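You operate a simulated robot arm through the tools that you are given. There is no shell and no other tool. Be economical: measure what you need, move in short steps, check, and stop when the job is done.

You run a simulated robot arm. Do the job below in one go: nothing can be reset, and whatever is moved stays where it is left.

JOB
Earth the tested piece and return it to the open sample drawer.
Fine: open the guard, hold the earth stick on the post till the lamp dies, put it back in its stand, then move the piece; shut the drawer. Set down upright: earth stick, what you pick out.

It is judged by the outcome, as a careful person would: the job done as asked, and still so three seconds after it is handed in. It fails if anything else is knocked over, pushed out of place, dropped, spilled or broken.

ROBOT AND FRAMES
A 7-joint arm with a two-finger parallel gripper on a trunk, on a base that drives. Base frame: it is fixed to the floor where the robot stands at the start and does not move with it; the origin is under the middle of the robot, x ahead of it, y to its left, z up; the surface under the hand at the start is at about z = 0.76. Units: m, degrees, N and s.
With the tool pointing down near the work surface it reaches from about 0.22 to 0.74 m from the robot's upright axis, wherever it stands. Its first joint turns from -166.0 to 166.0 degrees. Places, roughly: cell guard [0.5, 0.1, 0.9]; cream insulation length [0.25, 2.5, 0.5]; elc a drw [0.2, 2.4, 0.6]; orange insulation length [0.25, 2.5, 0.5]; sample drawer of the test bench [0.2, 2.4, 0.6]; test key [0.6, 0.6, 0.8]; test level switch [0.6, 0.7, 0.8]. Payload 1.57 kg.
The TCP is the grasp point between the finger pads, 0.03 m short of the fingertips. In the tool frame z runs along the fingers and y along their closing line. Largest opening 0.11 m; finger width 0.024, thickness 0.012; the body of the gripper, 0.048 by 0.112 m, starts 0.078 m behind the TCP.
Orientation is that of the tool frame in the base frame, as a unit quaternion [w, x, y, z]. With the fingers straight down and closing along the base's y, the tool's x points along the base's -x, its y along +y and its z along -z.

CONTROLS
- The arm moves only by the tool send_rows. Its argument "steps" is a list of rows, each an object of numbers (a shift or turn left out is 0, a gripper value left out holds the last): "x", "y", "z": the shift along the tool's x, y, z in mm; "ax", "ay", "az": the turn, a rotation vector about the tool's x, y, z in degrees; "gripper": the finger opening in mm, from 0 to 110. In form: [{"x": .., "y": .., "z": .., "ax": .., "ay": .., "az": .., "gripper": ..}, ...]. A call has 1 to 12 rows; each row shifts and turns the commanded pose from where the row before left it, along the tool's axes as they then stand. A row lasts 0.2 s, in which the tool goes at most 0.05 m and 8.6 degrees; a call with a longer step from one row to the next is refused whole, and so is a gripper value outside its range. A pose out of reach is approached as far as the arm can. The call stops where the force on the tool passes 40 N (or 10 N more than at its start, if that is more) or the arm is blocked; 0.2 s more then pass. The fingers move at their own pace (about 0.045 m/s each) and stop on an object; they squeeze with about 28 N. The grip force told is the motor's: it shows also when the fingers shut on nothing. Time passes only in rows, and 0.2 s behind the last, so rows that do not move let the fingers close. The reply holds the time, the measured pose of the TCP, the force on the tool along the base axes, the opening and the grip force, in the units named above and with some noise, with the torque about the TCP (base axes, N m) and any sound that the robot's microphone picked up, and new pictures: "pictures" is both (left out), scene, wrist or none.
- Cameras (640 x 400 px; columns grow to the right, rows downward): "scene" is now at [0.0184, 0.144, 1.5492]; the picture's right is [-0.14, -0.99, 0.00], its down [-0.72, 0.10, -0.68] and it looks along [0.68, -0.10, -0.73] (base axes); focal length 270 px, centre (320, 200). "wrist" rides on the gripper at [0.07, 0.016, -0.141] in the tool frame; the picture's right is [-0.23, 0.97, 0.00], its down [-0.86, -0.20, -0.48] and it looks along [-0.47, -0.11, 0.88] (tool axes); focal length 222 px, centre (320, 200). There is no depth. A picture from a camera that has moved, and an enlarged one, comes with that camera's place and axes in the base frame and with its lens.
- lift_body(by): slides the trunk up (or, below 0, down) by that many m; the arm and the scene camera ride with it, the base frame stays. It gives what a move gives, with no picture.
- roll_base(legs): drives the robot by 1 to 6 legs, each [ahead, turn to the left] in m and degrees, along the robot's own axes; the way and the turn of a leg run together, so that a leg with both is an arc; at most 1.5 m and 180 degrees a leg. The arm and the cameras ride along, it lands a little off, and it stops where it bumps. It gives what a move gives, and a new picture of the scene camera.
- head_to(pan, tilt): turns the head with the scene camera to pan (to the left, within 155 degrees either way) and tilt (down, from -29 to 69), counted from straight ahead of the robot. It gives what a move gives, and a new picture of the scene camera.
- close_up(camera, box): a new picture of the part [left, top, right, bottom] of that camera's present view, enlarged. The clock stands still meanwhile.
- hand_in(): hands the job in; it is judged then, once.

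Go step by step. Nothing tells you exact positions but the pictures and the camera data: compare them with the known pose of the tool, close in by small moves and look again before you grip or let go. The budget is 120 turns and 260 pictures, counting those below and the enlarged ones. Unless the task says otherwise, let go and move clear before handing in, and close with one line.

The tools are called after "Request:" as name(argument=value, ...) on one line, values as JSON. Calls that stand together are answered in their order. send_rows: Moves the arm, as the interface text tells. Its arguments: {"type":"object","properties":{"steps":{"type":"array","items":{"type":"object","properties":{"x":{"type":"number"},"y":{"type":"number"},"z":{"type":"number"},"ax":{"type":"number"},"ay":{"type":"number"},"az":{"type":"number"},"gripper":{"type":"number"}}}},"pictures":{"type":"string","enum":["both","scene","wrist","none"]}},"required":["steps"]} The other tools are called the same way: lift_body (by) slides the trunk up or down; roll_base (legs) drives the base; head_to (pan, tilt) turns the head that bears the scene camera; close_up (camera, box) takes an enlarged picture of a part of a camera's view; hand_in () hands the job in.

At the start:

```text
t: 0.0
position: [0.4813, -0.0001, 1.1812]
tool_rot: [0.0, 0.0, 1.0, 0.0]
wrist_force: [0.4, -0.4, -0.2]
torque: [0.01, 0.01, -0.01]
opening: 0.1101
grip_force: 0.0
trunk travel left (down, up): [-0.49, 0.1]
robot x, y, heading: [-0.005, 0.0026, 0.2]
head pan, tilt: [-8.2, 46.8]
```

scene: 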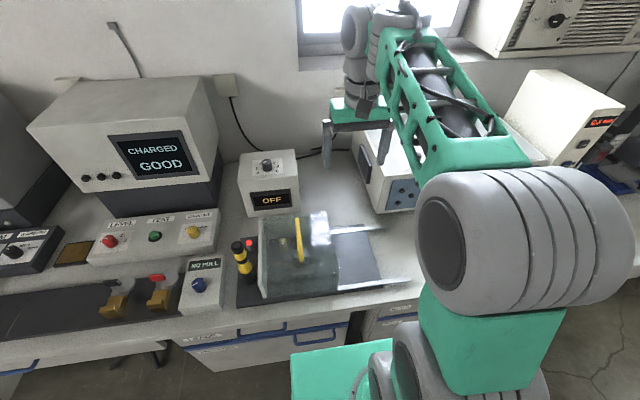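
wrist: 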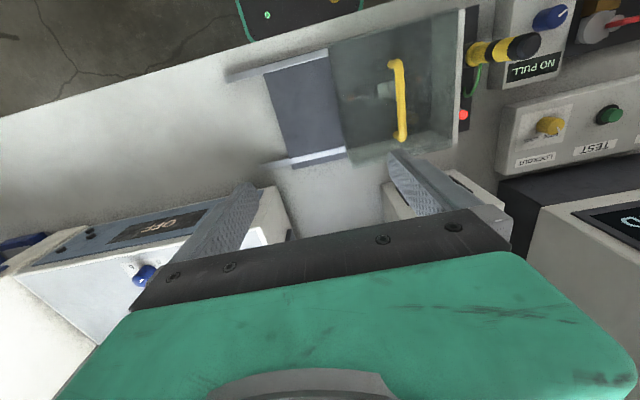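

I see the test bench with a transparent guard with a yellow handle, an earth stick (yellow/black) in its stand left of it, and a red lamp. I look closer before moving.

Request:
close_up(camera="scene", box=[180, 140, 420, 310])

Request:
close_up(camera="wrist", box=[220, 0, 580, 200])

Request:
close_up(camera="scene", box=[0, 60, 240, 330])

```text
2.35 times, centred on (300, 225) of scene
camera zoom: at [0.0184, 0.144, 1.5492], right [-0.14, -0.99, 0.0], down [-0.72, 0.1, -0.68], along [0.68, -0.1, -0.73], focal length 636 px, centre (367, 141)
```

zoom: 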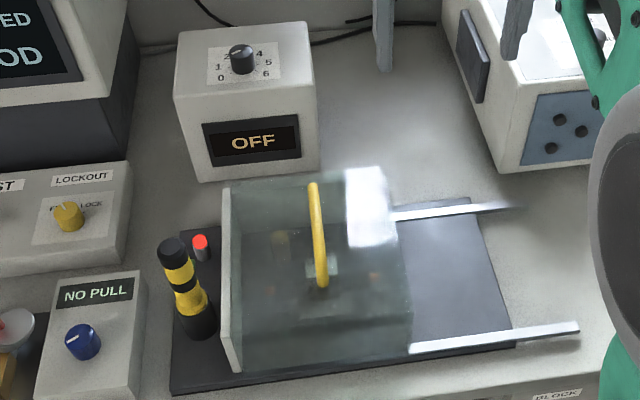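

```text
1.78 times, centred on (400, 100) of wrist
camera zoom: at [0.4115, 0.0165, 1.3239], right [0.23, 0.97, 0.0], down [0.86, -0.2, 0.48], along [0.47, -0.11, -0.88], focal length 395 px, centre (178, 378)
```

zoom: 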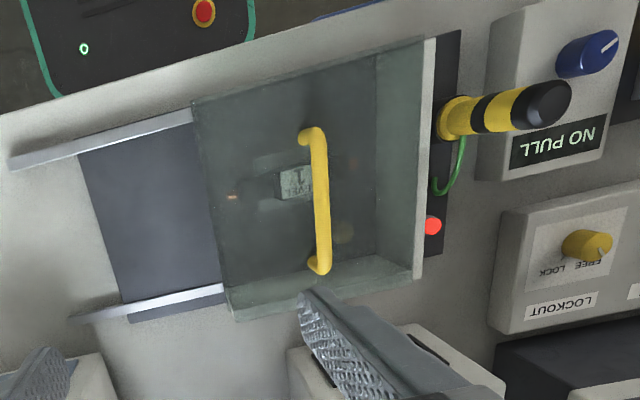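

```text
1.48 times, centred on (120, 195) of scene
camera zoom: at [0.0184, 0.144, 1.5492], right [-0.14, -0.99, 0.0], down [-0.72, 0.1, -0.68], along [0.68, -0.1, -0.73], focal length 401 px, centre (616, 207)
```

zoom: 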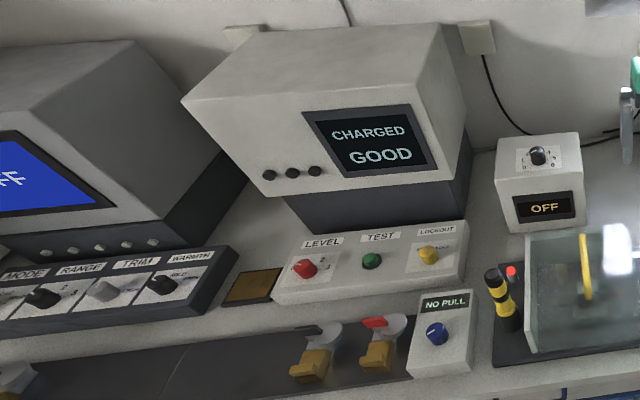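

The guard looks like a box on rails sliding to the right (-y), its handle a bar along x near (0.475, 0.137, 0.91). I move above the handle and look.

Request:
send_rows(steps=[{"y": 34, "z": 40, "gripper": 60}, {"y": 34, "z": 40}, {"y": 34, "z": 40}, {"y": 35, "z": 40}, {}])

```text
refused: row 1 steps farther than a row can; nothing moved
```

Request:
send_rows(steps=[{"y": 28, "z": 32, "gripper": 60}, {"y": 28, "z": 32}, {"y": 28, "z": 32}, {"y": 28, "z": 32}, {"y": 25, "z": 32}, {}])

```text
t: 1.4
position: [0.4814, 0.1349, 1.0203]
tool_rot: [0.0, 0.0, 1.0, 0.001]
wrist_force: [-0.7, 1.0, 0.5]
torque: [-0.03, 0.03, 0.0]
opening: 0.0601
grip_force: 0.0
trunk travel left (down, up): [-0.49, 0.1]
robot x, y, heading: [0.0016, 0.0004, 0.0]
head pan, tilt: [-8.2, 46.8]
camera scene: at [0.0185, 0.1442, 1.5492], right [-0.14, -0.99, 0.0], down [-0.72, 0.1, -0.68], along [0.68, -0.1, -0.73], focal length 270 px, centre (320, 200)
camera wrist: at [0.4101, 0.1526, 1.1613], right [0.23, 0.97, 0.0], down [0.85, -0.2, 0.48], along [0.47, -0.11, -0.88], focal length 222 px, centre (320, 200)
```

scene: 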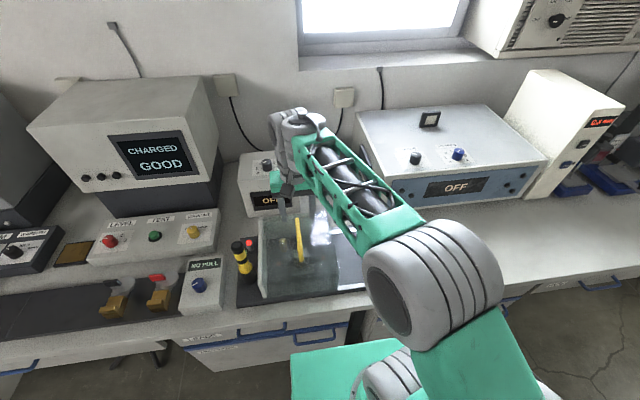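
wrist: 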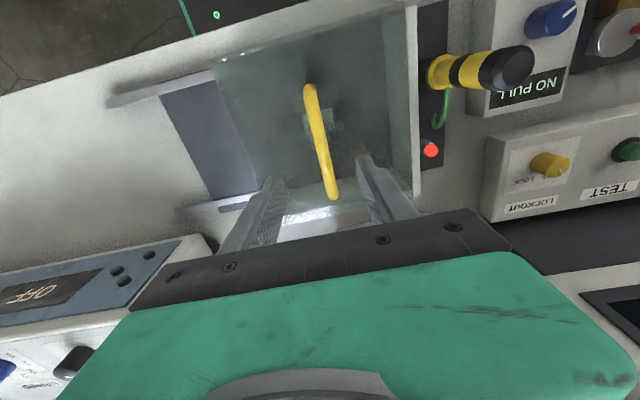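

The handle centre is about (0.48, 0.140, 0.91), between the fingers. I go down with care and look.

Request:
send_rows(steps=[{"y": 5, "z": 30}, {"z": 30}, {"z": 25}, {}], pictures="wrist")

Request:
close_up(camera="scene", box=[220, 160, 380, 310])

```text
t: 2.4
position: [0.4799, 0.1414, 0.9387]
tool_rot: [0.0, 0.0, 1.0, 0.0]
wrist_force: [0.6, -0.3, 0.3]
torque: [0.02, 0.02, 0.02]
opening: 0.0599
grip_force: 0.0
trunk travel left (down, up): [-0.49, 0.1]
robot x, y, heading: [0.0018, -0.0009, 0.1]
head pan, tilt: [-8.2, 46.8]
camera wrist: at [0.41, 0.159, 1.0781], right [0.23, 0.97, 0.0], down [0.86, -0.2, 0.48], along [0.47, -0.11, -0.88], focal length 222 px, centre (320, 200)
```

wrist: 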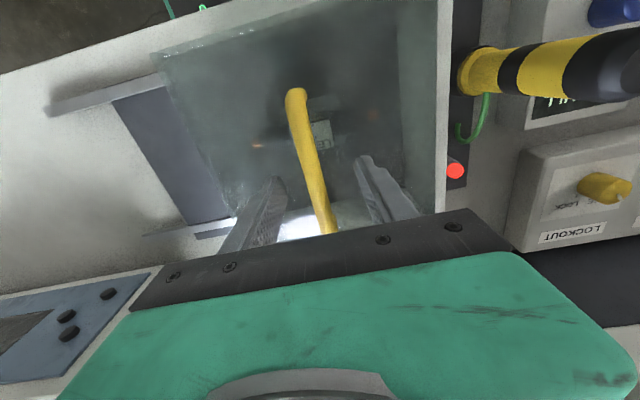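

```text
2.67 times, centred on (300, 235) of scene
camera zoom: at [0.0185, 0.1441, 1.5492], right [-0.14, -0.99, 0.0], down [-0.72, 0.1, -0.68], along [0.68, -0.1, -0.73], focal length 721 px, centre (373, 107)
```

zoom: 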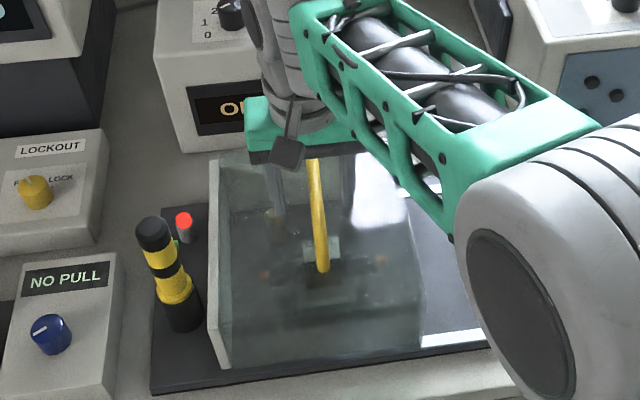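

Aligned; down 20 mm more and close on the bar.

Request:
send_rows(steps=[{"z": 10}, {"z": 10}, {"gripper": 30}, {"gripper": 8}, {}, {}, {}], pictures="wrist")

```text
t: 4.0
position: [0.4809, 0.1411, 0.9176]
tool_rot: [0.0, -0.001, 1.0, 0.0]
wrist_force: [1.4, -12.8, -1.1]
torque: [0.07, 0.09, 0.09]
opening: 0.0191
grip_force: 6.0
trunk travel left (down, up): [-0.49, 0.1]
robot x, y, heading: [0.0009, 0.0002, 0.2]
head pan, tilt: [-8.2, 46.8]
camera wrist: at [0.4109, 0.1588, 1.0583], right [0.23, 0.97, 0.0], down [0.86, -0.2, 0.48], along [0.47, -0.11, -0.88], focal length 222 px, centre (320, 200)
```

wrist: 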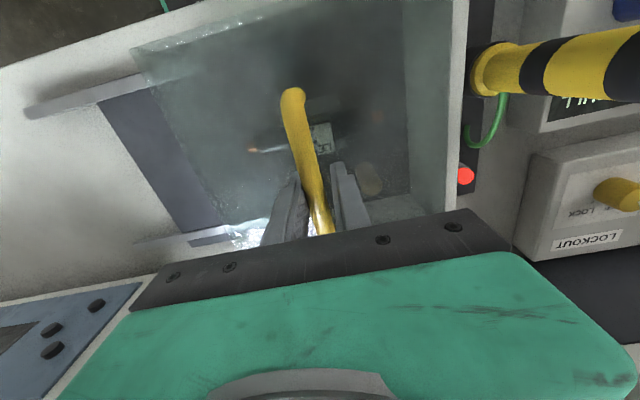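

The fingers are on the bar; I try sliding the guard to -y in small steps.

Request:
send_rows(steps=[{}, {"y": -5}, {"y": -8}, {"y": -10}, {"y": -10}, {}])

```text
t: 5.4
position: [0.4812, 0.1085, 0.9177]
tool_rot: [-0.001, 0.0, 1.0, 0.0]
wrist_force: [-4.4, 0.0, -0.3]
torque: [0.02, 0.23, 0.16]
opening: 0.0135
grip_force: 28.0
trunk travel left (down, up): [-0.49, 0.1]
robot x, y, heading: [0.0013, -0.0021, 0.1]
head pan, tilt: [-8.2, 46.8]
camera scene: at [0.0183, 0.1442, 1.5491], right [-0.14, -0.99, 0.0], down [-0.72, 0.1, -0.68], along [0.68, -0.1, -0.73], focal length 270 px, centre (320, 200)
camera wrist: at [0.4111, 0.1258, 1.0587], right [0.23, 0.97, 0.0], down [0.86, -0.2, 0.48], along [0.47, -0.11, -0.88], focal length 222 px, centre (320, 200)
```

scene: 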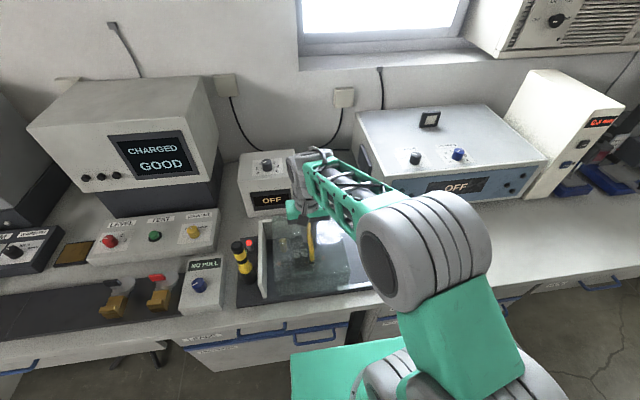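
wrist: 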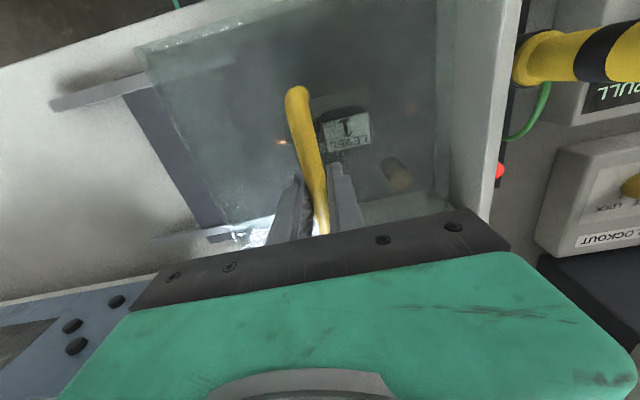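

The guard slides. Continue to open.

Request:
send_rows(steps=[{"y": -18}, {"y": -18}, {"y": -18}, {"y": -18}, {"y": -18}, {"y": -18}, {"y": -18}, {"y": -18}, {"y": -15}, {}])

```text
t: 7.6
position: [0.4822, -0.051, 0.9168]
tool_rot: [0.001, 0.001, 1.0, 0.0]
wrist_force: [-0.9, -0.3, 0.6]
torque: [-0.03, 0.53, 0.16]
opening: 0.0137
grip_force: 27.9
trunk travel left (down, up): [-0.49, 0.1]
robot x, y, heading: [0.001, 0.0014, -0.0]
head pan, tilt: [-8.2, 46.8]
camera scene: at [0.0185, 0.1439, 1.5492], right [-0.14, -0.99, 0.0], down [-0.72, 0.1, -0.68], along [0.68, -0.1, -0.73], focal length 270 px, centre (320, 200)
camera wrist: at [0.4111, -0.0337, 1.0585], right [0.23, 0.97, 0.0], down [0.85, -0.2, 0.48], along [0.47, -0.11, -0.88], focal length 222 px, centre (320, 200)
```

scene: 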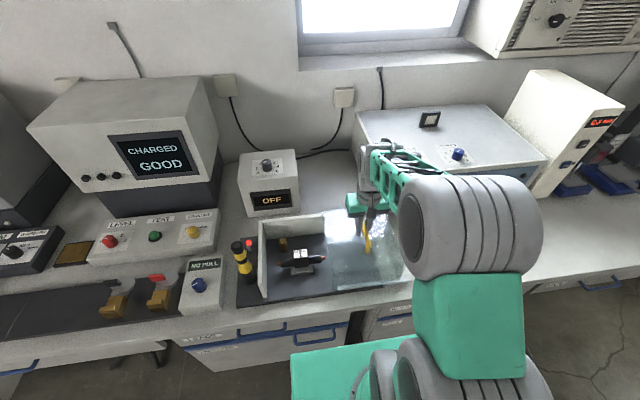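
wrist: 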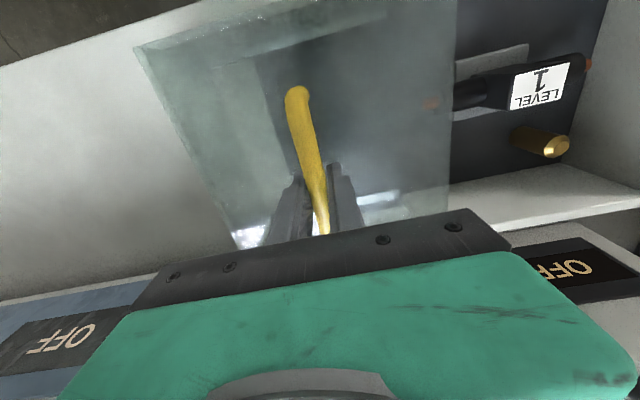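

Guard nearly open; I nudge it further toward its stop.

Request:
send_rows(steps=[{"y": -8}, {"y": -8}, {"y": -8}, {"y": -6}, {}], pictures="scene")

```text
t: 8.8
position: [0.4829, -0.0807, 0.9174]
tool_rot: [0.001, 0.0, 1.0, 0.0]
wrist_force: [0.1, 0.6, -0.8]
torque: [0.0, -0.13, 0.22]
opening: 0.0136
grip_force: 28.0
trunk travel left (down, up): [-0.49, 0.1]
robot x, y, heading: [-0.005, -0.0032, 0.1]
head pan, tilt: [-8.2, 46.8]
camera scene: at [0.0183, 0.144, 1.5492], right [-0.14, -0.99, 0.0], down [-0.72, 0.1, -0.68], along [0.68, -0.1, -0.73], focal length 270 px, centre (320, 200)
```

scene: 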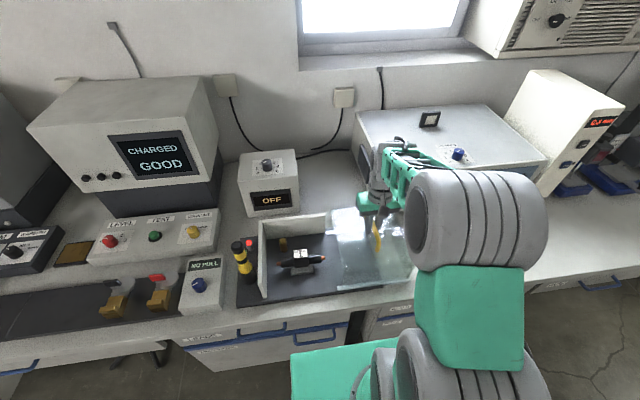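

Guard is open. Release, rise straight, and look at the cell.

Request:
send_rows(steps=[{"gripper": 45}, {}, {}, {"z": -30}, {"z": -40}, {"z": -45}, {"z": -45}, {}])

Request:
close_up(camera="scene", box=[220, 200, 380, 310])

Request:
close_up(camera="wrist", box=[360, 0, 640, 200])

```text
t: 10.6
position: [0.4815, -0.0807, 1.079]
tool_rot: [0.0, 0.0, 1.0, -0.001]
wrist_force: [-0.4, 1.1, 0.0]
torque: [0.01, 0.03, -0.02]
opening: 0.0453
grip_force: 0.1
trunk travel left (down, up): [-0.49, 0.1]
robot x, y, heading: [-0.0001, 0.0, 0.1]
head pan, tilt: [-8.2, 46.8]
camera scene: at [0.0182, 0.1439, 1.5492], right [-0.14, -0.99, 0.0], down [-0.72, 0.1, -0.68], along [0.68, -0.1, -0.73], focal length 270 px, centre (320, 200)
camera wrist: at [0.4113, -0.0636, 1.2195], right [0.23, 0.97, 0.0], down [0.86, -0.2, 0.48], along [0.47, -0.11, -0.88], focal length 222 px, centre (320, 200)
```

scene: 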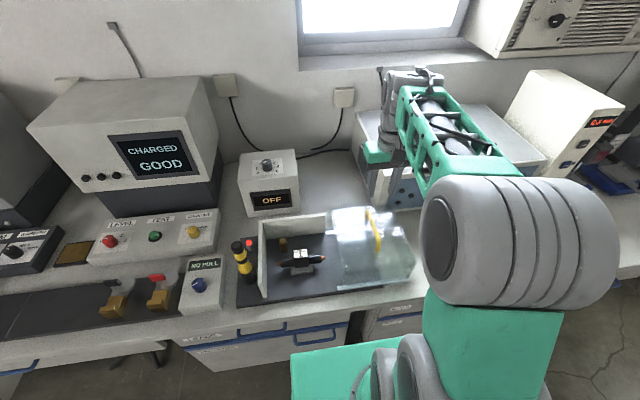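
wrist: 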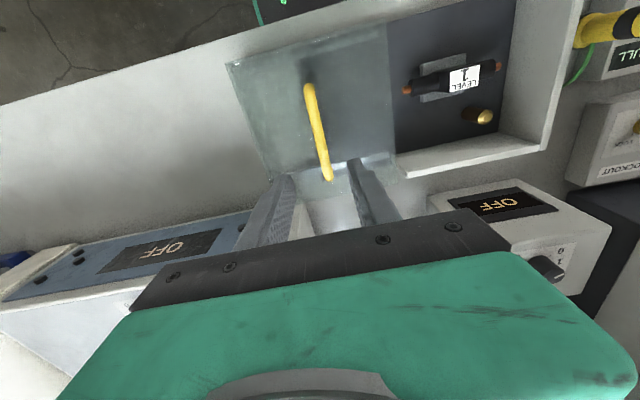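

```text
3.64 times, centred on (300, 255) of scene
camera zoom: at [0.0182, 0.1439, 1.5492], right [-0.14, -0.99, 0.0], down [-0.72, 0.1, -0.68], along [0.68, -0.1, -0.73], focal length 984 px, centre (393, 0)
```

zoom: 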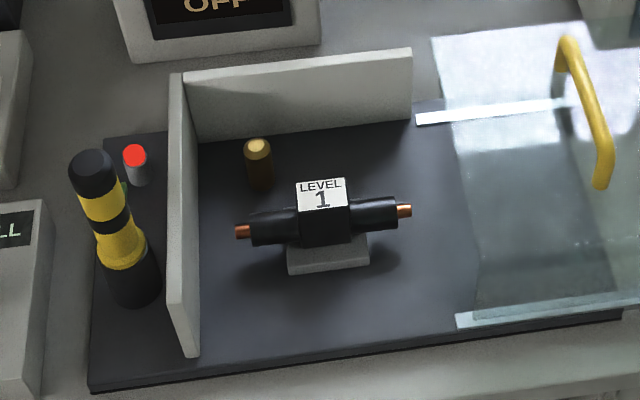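

```text
2.00 times, centred on (500, 100) of wrist
camera zoom: at [0.4113, -0.0636, 1.2195], right [0.23, 0.97, 0.0], down [0.86, -0.2, 0.48], along [0.47, -0.11, -0.88], focal length 444 px, centre (-40, 400)
```

zoom: 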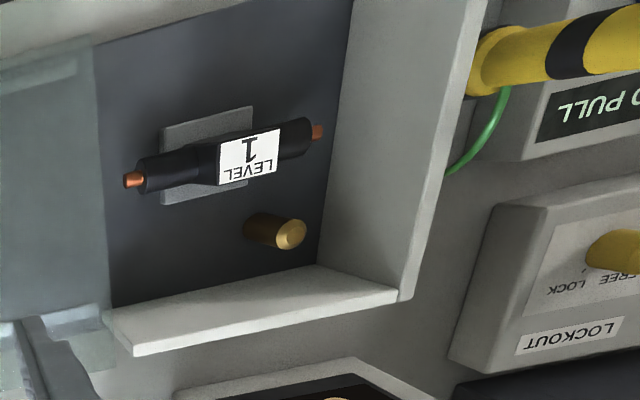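

The cell is open: brass post top is near (0.528, 0.188, 0.832), the earth stick upright at about (0.436, 0.298), top near z 0.962, piece marked LEVEL 1 in a saddle. I go above the stick.

Request:
send_rows(steps=[{"y": 38, "x": 4.5, "gripper": 70}, {"y": 38, "x": 4.5}, {"y": 38, "x": 4.5}, {"y": 38, "x": 4.5}, {"y": 38, "x": 4.5}, {"y": 38, "x": 4.5}, {"y": 38, "x": 4.5}, {"y": 38, "x": 4.5}, {"y": 38, "x": 4.5}, {"y": 37, "x": 4.5}, {}])

Request:
close_up(camera="scene", box=[180, 180, 340, 310])

```text
t: 13.0
position: [0.4379, 0.2985, 1.0792]
tool_rot: [-0.001, 0.0, 1.0, 0.0]
wrist_force: [-0.2, 0.4, -1.1]
torque: [0.01, 0.01, 0.01]
opening: 0.0698
grip_force: 0.1
trunk travel left (down, up): [-0.49, 0.1]
robot x, y, heading: [0.0017, 0.002, 0.3]
head pan, tilt: [-8.2, 46.8]
camera scene: at [0.0183, 0.1442, 1.5492], right [-0.14, -0.99, 0.0], down [-0.72, 0.1, -0.68], along [0.68, -0.1, -0.73], focal length 270 px, centre (320, 200)
camera wrist: at [0.3674, 0.3156, 1.2198], right [0.23, 0.97, 0.0], down [0.86, -0.2, 0.48], along [0.47, -0.11, -0.88], focal length 222 px, centre (320, 200)
```

scene: 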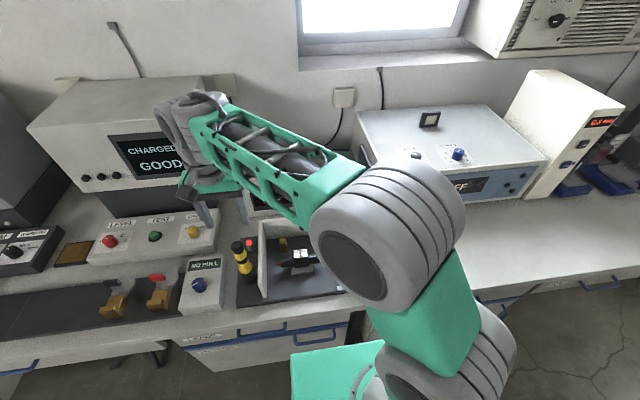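
wrist: 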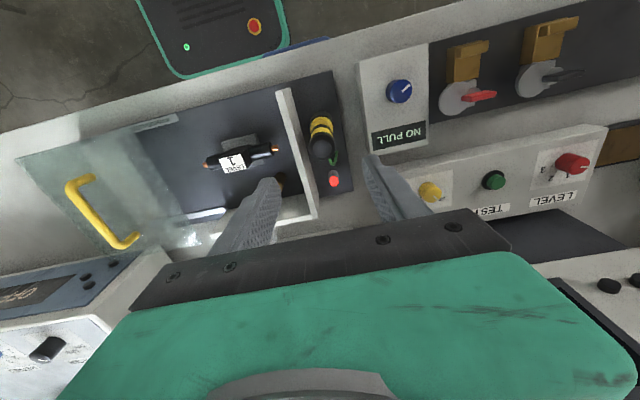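

```text
3.08 times, centred on (260, 245) of scene
camera zoom: at [0.0183, 0.1442, 1.5492], right [-0.14, -0.99, 0.0], down [-0.72, 0.1, -0.68], along [0.68, -0.1, -0.73], focal length 832 px, centre (505, 62)
```

zoom: 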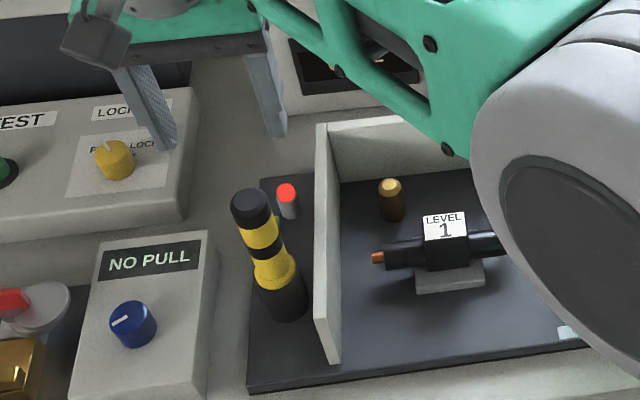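

The stick is right below the gripper, with room on both sides. Descend to z≈0.925 in two stages.

Request:
send_rows(steps=[{"x": 2, "y": 2, "z": 35}, {"z": 35}, {"z": 25}, {}])

Request:
close_up(camera="scene", box=[180, 180, 340, 310])

```text
t: 14.0
position: [0.4372, 0.2996, 0.9835]
tool_rot: [0.0, -0.001, 1.0, 0.0]
wrist_force: [0.3, 0.4, 0.1]
torque: [0.02, -0.01, 0.0]
opening: 0.0699
grip_force: 0.0
trunk travel left (down, up): [-0.49, 0.1]
robot x, y, heading: [-0.001, -0.0004, 0.1]
head pan, tilt: [-8.2, 46.8]
camera scene: at [0.0184, 0.1441, 1.5492], right [-0.14, -0.99, 0.0], down [-0.72, 0.1, -0.68], along [0.68, -0.1, -0.73], focal length 270 px, centre (320, 200)
camera wrist: at [0.3656, 0.3165, 1.1244], right [0.23, 0.97, 0.0], down [0.85, -0.2, 0.48], along [0.47, -0.11, -0.88], focal length 222 px, centre (320, 200)
```

scene: 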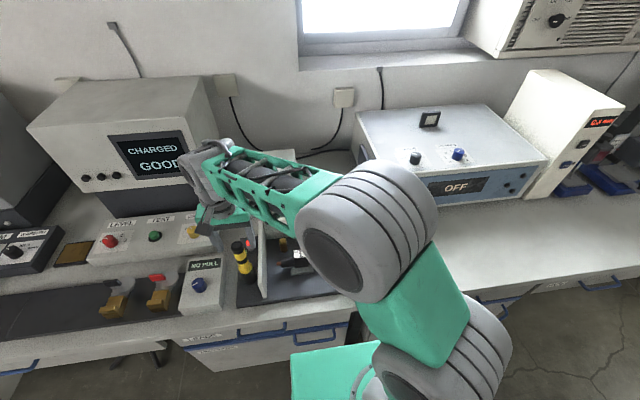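
wrist: 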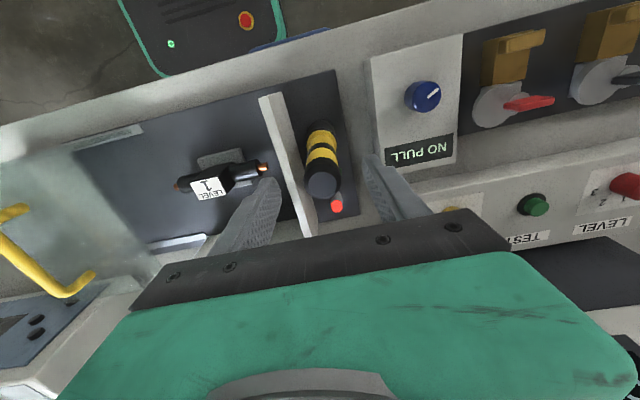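

```text
3.08 times, centred on (260, 245) of scene
camera zoom: at [0.0184, 0.1441, 1.5492], right [-0.14, -0.99, 0.0], down [-0.72, 0.1, -0.68], along [0.68, -0.1, -0.73], focal length 832 px, centre (505, 62)
```

zoom: 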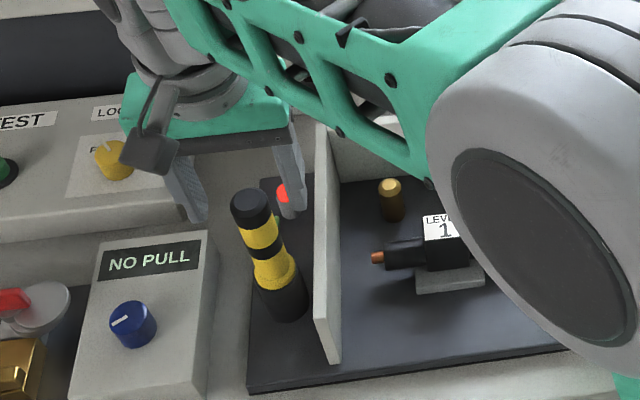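

Well centred. Down to grip height and close.

Request:
send_rows(steps=[{"y": 1, "z": 20}, {"z": 20}, {"z": 18}, {"gripper": 40}, {"gripper": 15}, {}, {}, {}])

Request:
close_up(camera="scene", box=[180, 180, 340, 310])

```text
t: 15.8
position: [0.435, 0.3, 0.9241]
tool_rot: [0.0, 0.0, 1.0, 0.0]
wrist_force: [-0.6, -0.6, 0.6]
torque: [-0.05, 0.01, 0.0]
opening: 0.0304
grip_force: 28.3
trunk travel left (down, up): [-0.49, 0.1]
robot x, y, heading: [-0.0012, 0.0001, 0.2]
head pan, tilt: [-8.2, 46.8]
camera scene: at [0.0184, 0.1441, 1.5492], right [-0.14, -0.99, 0.0], down [-0.72, 0.1, -0.68], along [0.68, -0.1, -0.73], focal length 270 px, centre (320, 200)
camera wrist: at [0.365, 0.318, 1.0657], right [0.23, 0.97, 0.0], down [0.86, -0.2, 0.48], along [0.47, -0.11, -0.88], focal length 222 px, centre (320, 200)
```

scene: 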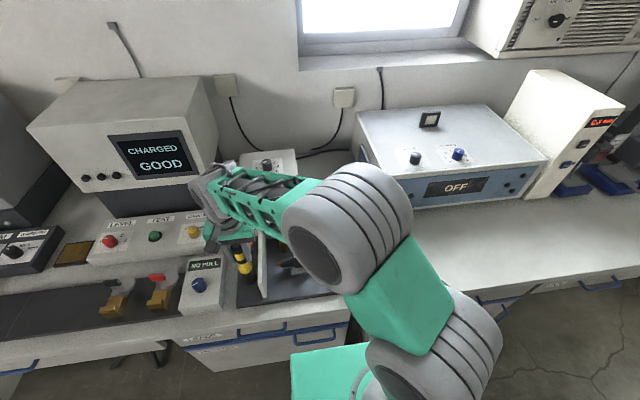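
wrist: 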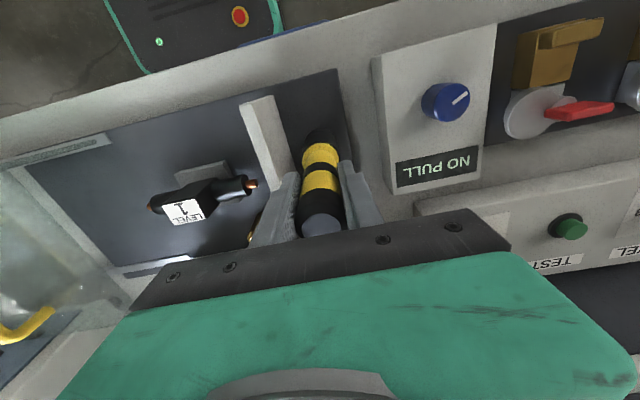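

```text
3.08 times, centred on (260, 245) of scene
camera zoom: at [0.0184, 0.1441, 1.5492], right [-0.14, -0.99, 0.0], down [-0.72, 0.1, -0.68], along [0.68, -0.1, -0.73], focal length 832 px, centre (505, 62)
```

zoom: 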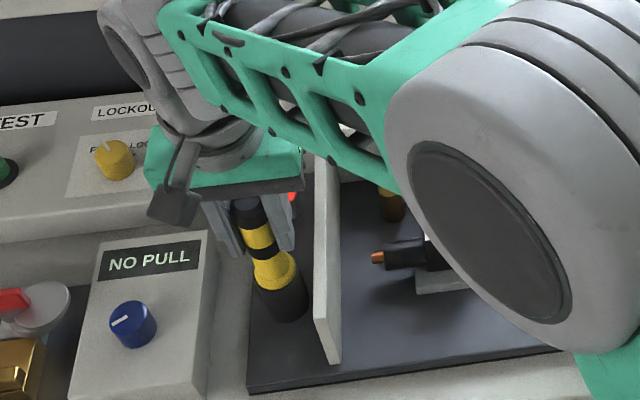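

Firm grip on the stick (30 mm) at TCP (0.435, 0.300, 0.924). Lift it straight up.

Request:
send_rows(steps=[{"z": -5}, {"z": -10}, {"z": -20}, {"z": -30}, {"z": -30}, {"z": -30}, {"z": -25}, {}])

Request:
close_up(camera="scene", box=[180, 150, 340, 310])

```text
t: 17.6
position: [0.4346, 0.301, 1.0739]
tool_rot: [0.001, 0.001, 1.0, 0.0]
wrist_force: [0.2, -0.1, -1.8]
torque: [0.02, -0.01, 0.01]
opening: 0.03
grip_force: 28.0
trunk travel left (down, up): [-0.49, 0.1]
robot x, y, heading: [0.0009, 0.0008, 0.1]
head pan, tilt: [-8.2, 46.8]
camera scene: at [0.0184, 0.1441, 1.5492], right [-0.14, -0.99, 0.0], down [-0.72, 0.1, -0.68], along [0.68, -0.1, -0.73], focal length 270 px, centre (320, 200)
camera wrist: at [0.3644, 0.3189, 1.2152], right [0.23, 0.97, 0.0], down [0.86, -0.2, 0.48], along [0.47, -0.11, -0.88], focal length 222 px, centre (320, 200)
```

scene: 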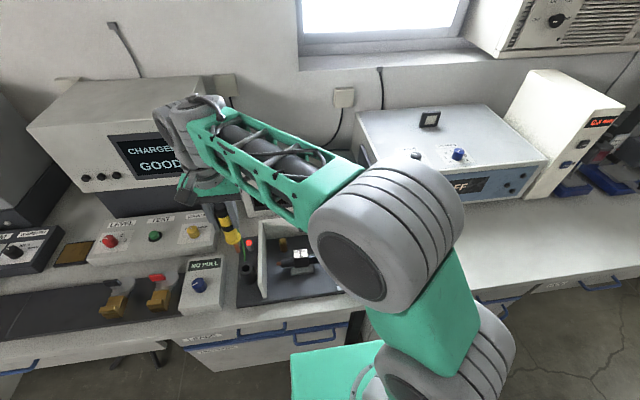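
wrist: 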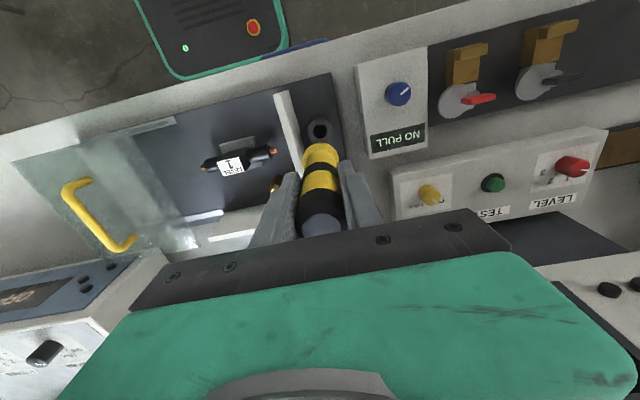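

```text
2.50 times, centred on (260, 230) of scene
camera zoom: at [0.0184, 0.1441, 1.5492], right [-0.14, -0.99, 0.0], down [-0.72, 0.1, -0.68], along [0.68, -0.1, -0.73], focal length 676 px, centre (470, 125)
```

zoom: 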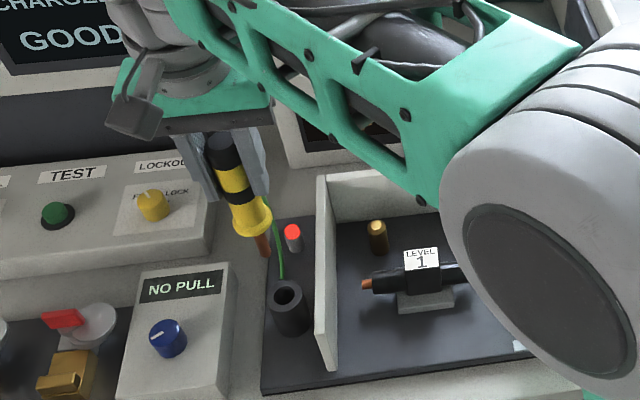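

The stick is out, with a copper tip ~139 mm below the TCP; I carry it over the wall to above the post at (0.528, 0.188).

Request:
send_rows(steps=[{"x": -18, "y": -22}, {"x": -19, "y": -23}, {"x": -19, "y": -23}, {"x": -19, "y": -22}, {"x": -18, "y": -23}, {}, {}])

Request:
close_up(camera="scene", box=[220, 140, 380, 300])

Request:
close_up(camera="wrist", box=[220, 60, 420, 240])

```text
t: 19.2
position: [0.5282, 0.1896, 1.0759]
tool_rot: [0.0, 0.0, 1.0, 0.0]
wrist_force: [0.2, -0.4, -1.1]
torque: [-0.01, -0.02, 0.02]
opening: 0.0302
grip_force: 28.0
trunk travel left (down, up): [-0.49, 0.1]
robot x, y, heading: [-0.0011, -0.0026, -0.1]
head pan, tilt: [-8.2, 46.8]
camera scene: at [0.0183, 0.1442, 1.5492], right [-0.14, -0.99, 0.0], down [-0.72, 0.1, -0.68], along [0.68, -0.1, -0.73], focal length 270 px, centre (320, 200)
camera wrist: at [0.4577, 0.2058, 1.216], right [0.23, 0.97, 0.0], down [0.86, -0.2, 0.48], along [0.47, -0.11, -0.88], focal length 222 px, centre (320, 200)
```

scene: 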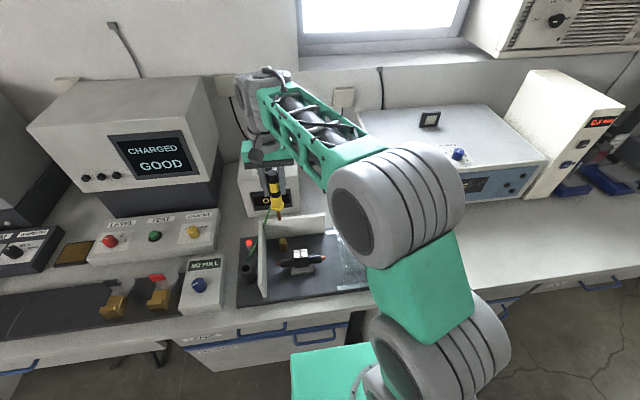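
wrist: 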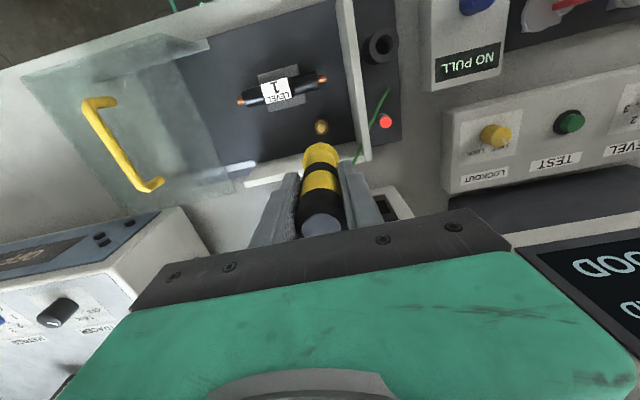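

```text
2.50 times, centred on (300, 220) of scene
camera zoom: at [0.0183, 0.1442, 1.5492], right [-0.14, -0.99, 0.0], down [-0.72, 0.1, -0.68], along [0.68, -0.1, -0.73], focal length 676 px, centre (370, 150)
```

zoom: 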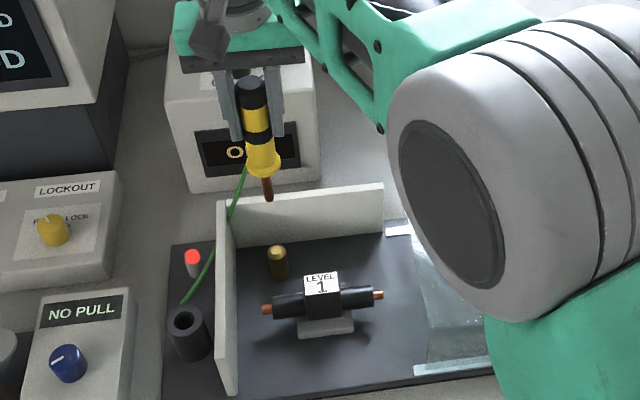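

```text
2.22 times, centred on (320, 150) of wrist
camera zoom: at [0.4577, 0.2058, 1.216], right [0.23, 0.97, 0.0], down [0.86, -0.2, 0.48], along [0.47, -0.11, -0.88], focal length 494 px, centre (320, 311)
```

zoom: 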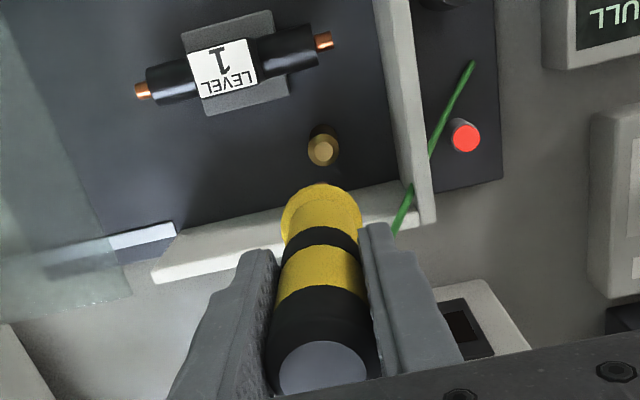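

Tip and post line up within a couple of mm. I lower to ~15 mm above the post and check.

Request:
send_rows(steps=[{"y": 1.5, "z": 30}, {"z": 30}, {"z": 25}, {}], pictures="none")

Request:
close_up(camera="scene", box=[240, 190, 340, 290])

Request:
close_up(camera="wrist", box=[220, 60, 420, 240])

```text
t: 20.2
position: [0.5284, 0.1896, 0.9888]
tool_rot: [0.001, 0.0, 1.0, 0.001]
wrist_force: [-0.5, 0.3, -0.7]
torque: [0.01, -0.02, 0.02]
opening: 0.0302
grip_force: 28.0
trunk travel left (down, up): [-0.49, 0.1]
robot x, y, heading: [-0.0003, -0.001, -0.0]
head pan, tilt: [-8.2, 46.8]
```

```text
4.00 times, centred on (290, 240) of scene
camera zoom: at [0.0185, 0.1441, 1.5492], right [-0.14, -0.99, 0.0], down [-0.72, 0.1, -0.68], along [0.68, -0.1, -0.73], focal length 1082 px, centre (440, 40)
```

zoom: 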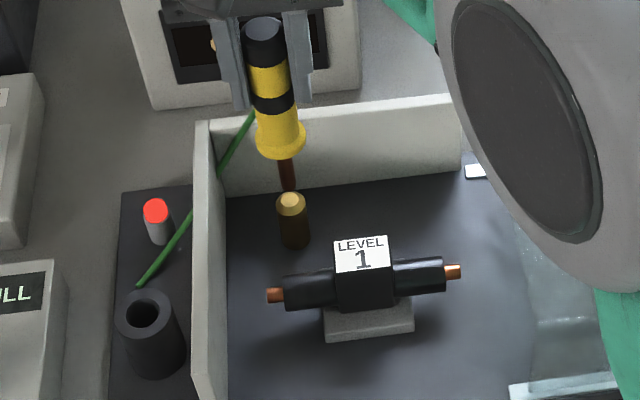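

```text
2.22 times, centred on (320, 150) of wrist
camera zoom: at [0.4581, 0.2072, 1.1307], right [0.23, 0.97, 0.0], down [0.85, -0.2, 0.48], along [0.47, -0.11, -0.88], focal length 494 px, centre (320, 311)
```

zoom: 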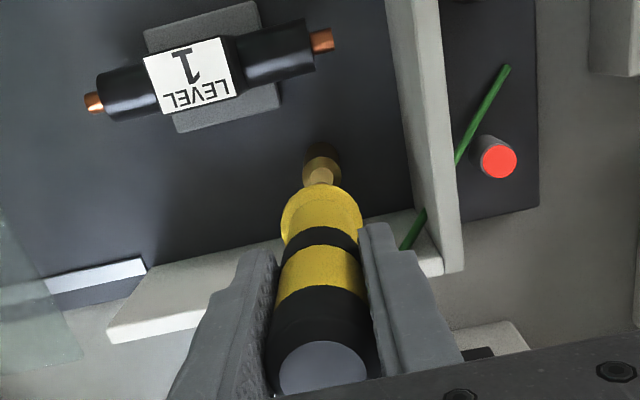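

Tip is right over the post. I lower gently.

Request:
send_rows(steps=[{"y": 0.5, "z": 3}, {"z": 3}, {"z": 3}, {"z": 2}, {}], pictures="none")

Request:
close_up(camera="scene", box=[240, 190, 340, 290])

```text
t: 21.4
position: [0.5275, 0.1896, 0.9783]
tool_rot: [0.0, 0.0, 1.0, 0.0]
wrist_force: [-0.3, 0.0, -0.8]
torque: [-0.02, 0.0, 0.01]
opening: 0.0304
grip_force: 27.6
trunk travel left (down, up): [-0.49, 0.1]
robot x, y, heading: [0.0027, -0.001, -0.0]
head pan, tilt: [-8.2, 46.8]
```

```text
4.00 times, centred on (290, 240) of scene
camera zoom: at [0.0185, 0.1441, 1.5492], right [-0.14, -0.99, 0.0], down [-0.72, 0.1, -0.68], along [0.68, -0.1, -0.73], focal length 1082 px, centre (440, 40)
```

zoom: 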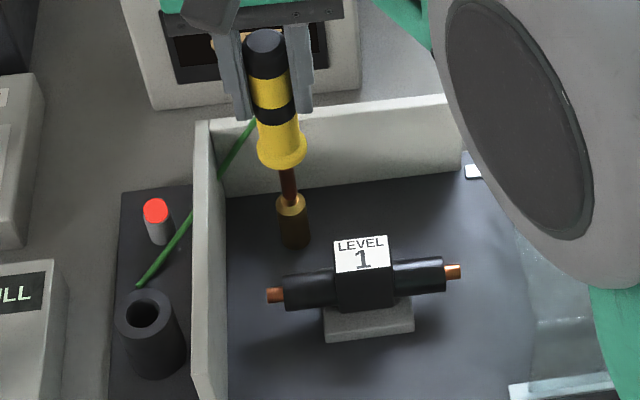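

Request:
send_rows(steps=[{"z": 2}, {"z": 2}, {"z": 1.5}, {"z": 1}, {}], pictures="none")

Request:
close_up(camera="scene", box=[240, 190, 340, 290])

```text
t: 22.6
position: [0.5281, 0.1899, 0.9762]
tool_rot: [0.004, 0.0, 1.0, 0.002]
wrist_force: [-1.6, -1.8, 31.6]
torque: [-0.55, 0.23, -0.01]
opening: 0.0302
grip_force: 27.9
trunk travel left (down, up): [-0.49, 0.1]
robot x, y, heading: [-0.0005, 0.0002, -0.0]
head pan, tilt: [-8.2, 46.8]
```

```text
4.00 times, centred on (290, 240) of scene
camera zoom: at [0.0157, 0.1429, 1.5496], right [-0.14, -0.99, 0.0], down [-0.72, 0.1, -0.69], along [0.68, -0.1, -0.73], focal length 1082 px, centre (440, 40)
```

zoom: 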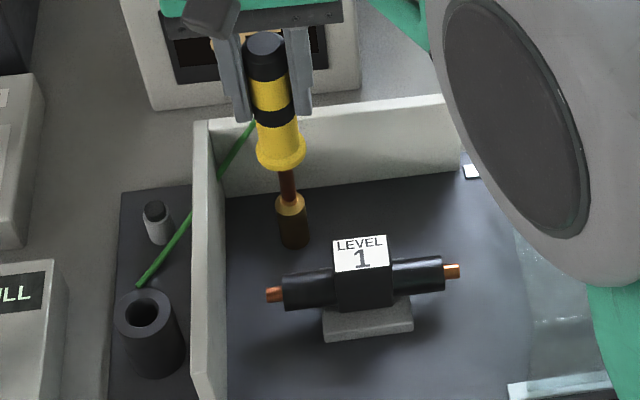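

Contact with 32 N, and the lamp is dark. I ease the force but keep contact a while to be sure.

Request:
send_rows(steps=[{"z": -2}, {}, {}, {}, {}, {}, {}, {}, {}, {}, {}, {}], pictures="none")

Request:
close_up(camera="scene", box=[240, 190, 340, 290])

Request:
close_up(camera="scene", box=[0, 60, 240, 330])

```text
t: 25.2
position: [0.5273, 0.1904, 0.9742]
tool_rot: [0.001, 0.0, 1.0, 0.0]
wrist_force: [1.5, 2.3, 22.7]
torque: [-0.07, -0.32, 0.05]
opening: 0.03
grip_force: 28.7
trunk travel left (down, up): [-0.49, 0.1]
robot x, y, heading: [0.0003, -0.0025, -0.3]
head pan, tilt: [-8.2, 46.8]
```

```text
4.00 times, centred on (290, 240) of scene
camera zoom: at [0.0166, 0.1438, 1.5493], right [-0.14, -0.99, 0.0], down [-0.72, 0.1, -0.69], along [0.68, -0.1, -0.73], focal length 1082 px, centre (440, 40)
```

zoom: 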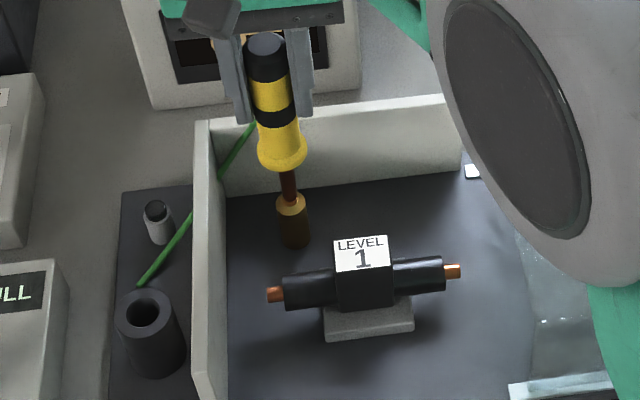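

```text
1.48 times, centred on (120, 195) of scene
camera zoom: at [0.0166, 0.1438, 1.5493], right [-0.14, -0.99, 0.0], down [-0.72, 0.1, -0.69], along [0.68, -0.1, -0.73], focal length 401 px, centre (616, 207)
```

zoom: 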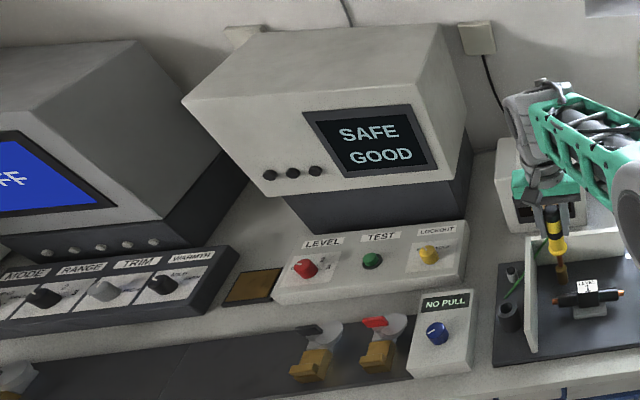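

The screen now reads SAFE. Lift off and carry the stick back above its stand.

Request:
send_rows(steps=[{"z": -10}, {"z": -30}, {"z": -30}, {"z": -30}, {"x": 18, "y": 22}, {"x": 19, "y": 22}, {"x": 18, "y": 22}, {"x": 19, "y": 22}, {"x": 18.5, "y": 22}, {}, {}], pictures="none")

Request:
close_up(camera="scene", box=[190, 180, 290, 300])

Request:
close_up(camera="wrist", box=[220, 60, 420, 240])

```text
t: 27.6
position: [0.4359, 0.2997, 1.074]
tool_rot: [0.0, 0.0, 1.0, 0.0]
wrist_force: [-0.8, 0.9, -1.2]
torque: [-0.01, 0.03, -0.03]
opening: 0.0302
grip_force: 28.5
trunk travel left (down, up): [-0.49, 0.1]
robot x, y, heading: [-0.0021, -0.0001, 0.1]
head pan, tilt: [-8.2, 46.8]
```

```text
3.33 times, centred on (240, 240) of scene
camera zoom: at [0.0185, 0.144, 1.5492], right [-0.14, -0.99, 0.0], down [-0.72, 0.1, -0.68], along [0.68, -0.1, -0.73], focal length 902 px, centre (587, 67)
```

zoom: 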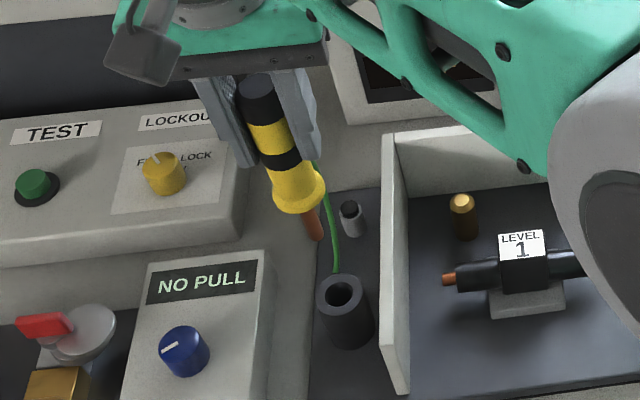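

```text
2.22 times, centred on (320, 150) of wrist
camera zoom: at [0.3652, 0.3173, 1.2152], right [0.23, 0.97, 0.0], down [0.86, -0.2, 0.48], along [0.47, -0.11, -0.88], focal length 494 px, centre (320, 311)
```

zoom: 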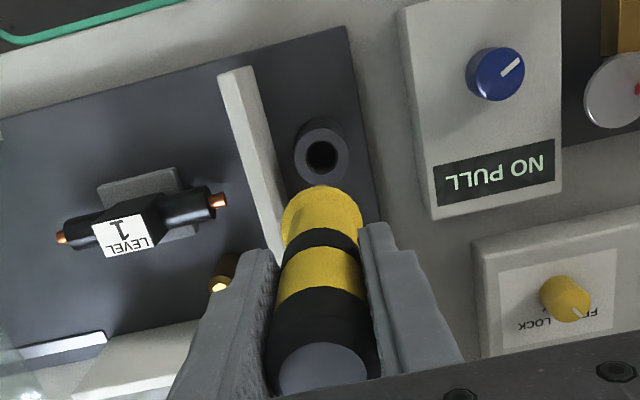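

Lamp stays dark. The stick is over the stand; I lower to just above the hole and check.

Request:
send_rows(steps=[{"x": 0.8, "y": 0.5, "z": 30}, {"z": 30}, {"z": 25}, {}], pictures="none")

Request:
close_up(camera="scene", box=[210, 210, 290, 300])

Request:
close_up(camera="wrist", box=[270, 80, 390, 200])

```text
t: 28.6
position: [0.4341, 0.3024, 0.9903]
tool_rot: [0.0, 0.0, 1.0, 0.001]
wrist_force: [-0.9, -0.4, -0.5]
torque: [0.02, -0.01, 0.0]
opening: 0.0303
grip_force: 28.0
trunk travel left (down, up): [-0.49, 0.1]
robot x, y, heading: [0.0038, -0.0022, 0.1]
head pan, tilt: [-8.2, 46.8]
```

```text
4.44 times, centred on (250, 255) of scene
camera zoom: at [0.0185, 0.1442, 1.5492], right [-0.14, -0.99, 0.0], down [-0.72, 0.1, -0.68], along [0.68, -0.1, -0.73], focal length 1202 px, centre (631, -44)
```

zoom: 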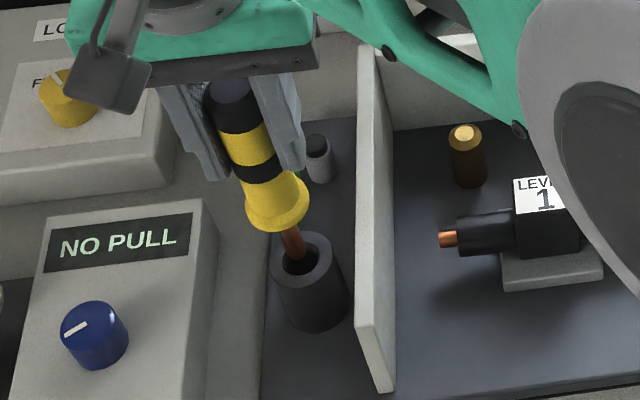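

```text
3.33 times, centred on (330, 140) of wrist
camera zoom: at [0.365, 0.3189, 1.1303], right [0.23, 0.97, 0.0], down [0.86, -0.2, 0.48], along [0.47, -0.11, -0.88], focal length 740 px, centre (287, 400)
```

zoom: 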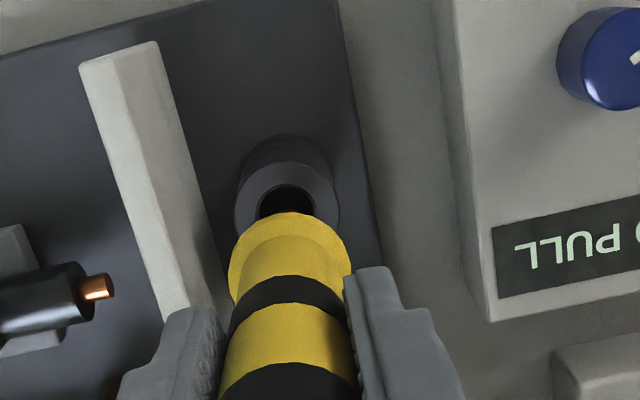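

The rod heads into the hole. Lower on, softly near the bottom.

Request:
send_rows(steps=[{"z": 10}, {"z": 10}, {"z": 10}, {"z": 10}, {"z": 10}, {"z": 6}, {}], pictures="none")

Request:
close_up(camera="scene", box=[210, 210, 290, 300])

```text
t: 30.2
position: [0.4336, 0.3009, 0.9341]
tool_rot: [0.0, 0.0, 1.0, -0.001]
wrist_force: [-0.9, -0.4, -1.4]
torque: [-0.01, -0.01, 0.0]
opening: 0.0303
grip_force: 28.2
trunk travel left (down, up): [-0.49, 0.1]
robot x, y, heading: [0.0003, 0.0013, 0.0]
head pan, tilt: [-8.2, 46.8]
```

```text
4.44 times, centred on (250, 255) of scene
camera zoom: at [0.0184, 0.1442, 1.5492], right [-0.14, -0.99, 0.0], down [-0.72, 0.1, -0.68], along [0.68, -0.1, -0.73], focal length 1202 px, centre (631, -44)
```

zoom: 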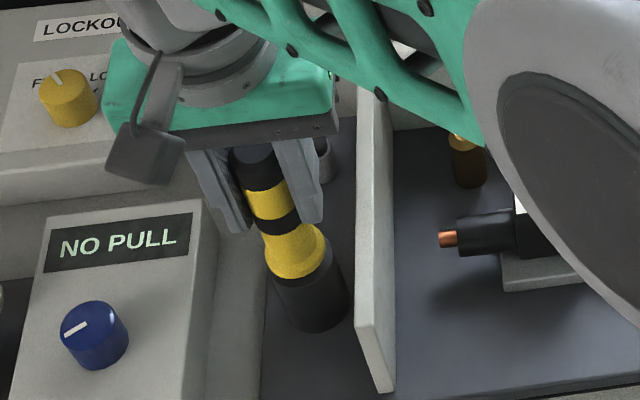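

Request:
send_rows(steps=[{"z": 3}, {"z": 2}, {"z": 2}, {"z": 1}, {"z": 1}, {}], pictures="none")

```text
t: 31.6
position: [0.4357, 0.3015, 0.9243]
tool_rot: [0.0, 0.0, 1.0, 0.001]
wrist_force: [-0.1, 0.5, -0.8]
torque: [0.05, 0.01, 0.04]
opening: 0.0303
grip_force: 28.4
trunk travel left (down, up): [-0.49, 0.1]
robot x, y, heading: [0.0021, 0.0013, -0.2]
head pan, tilt: [-8.2, 46.8]
```

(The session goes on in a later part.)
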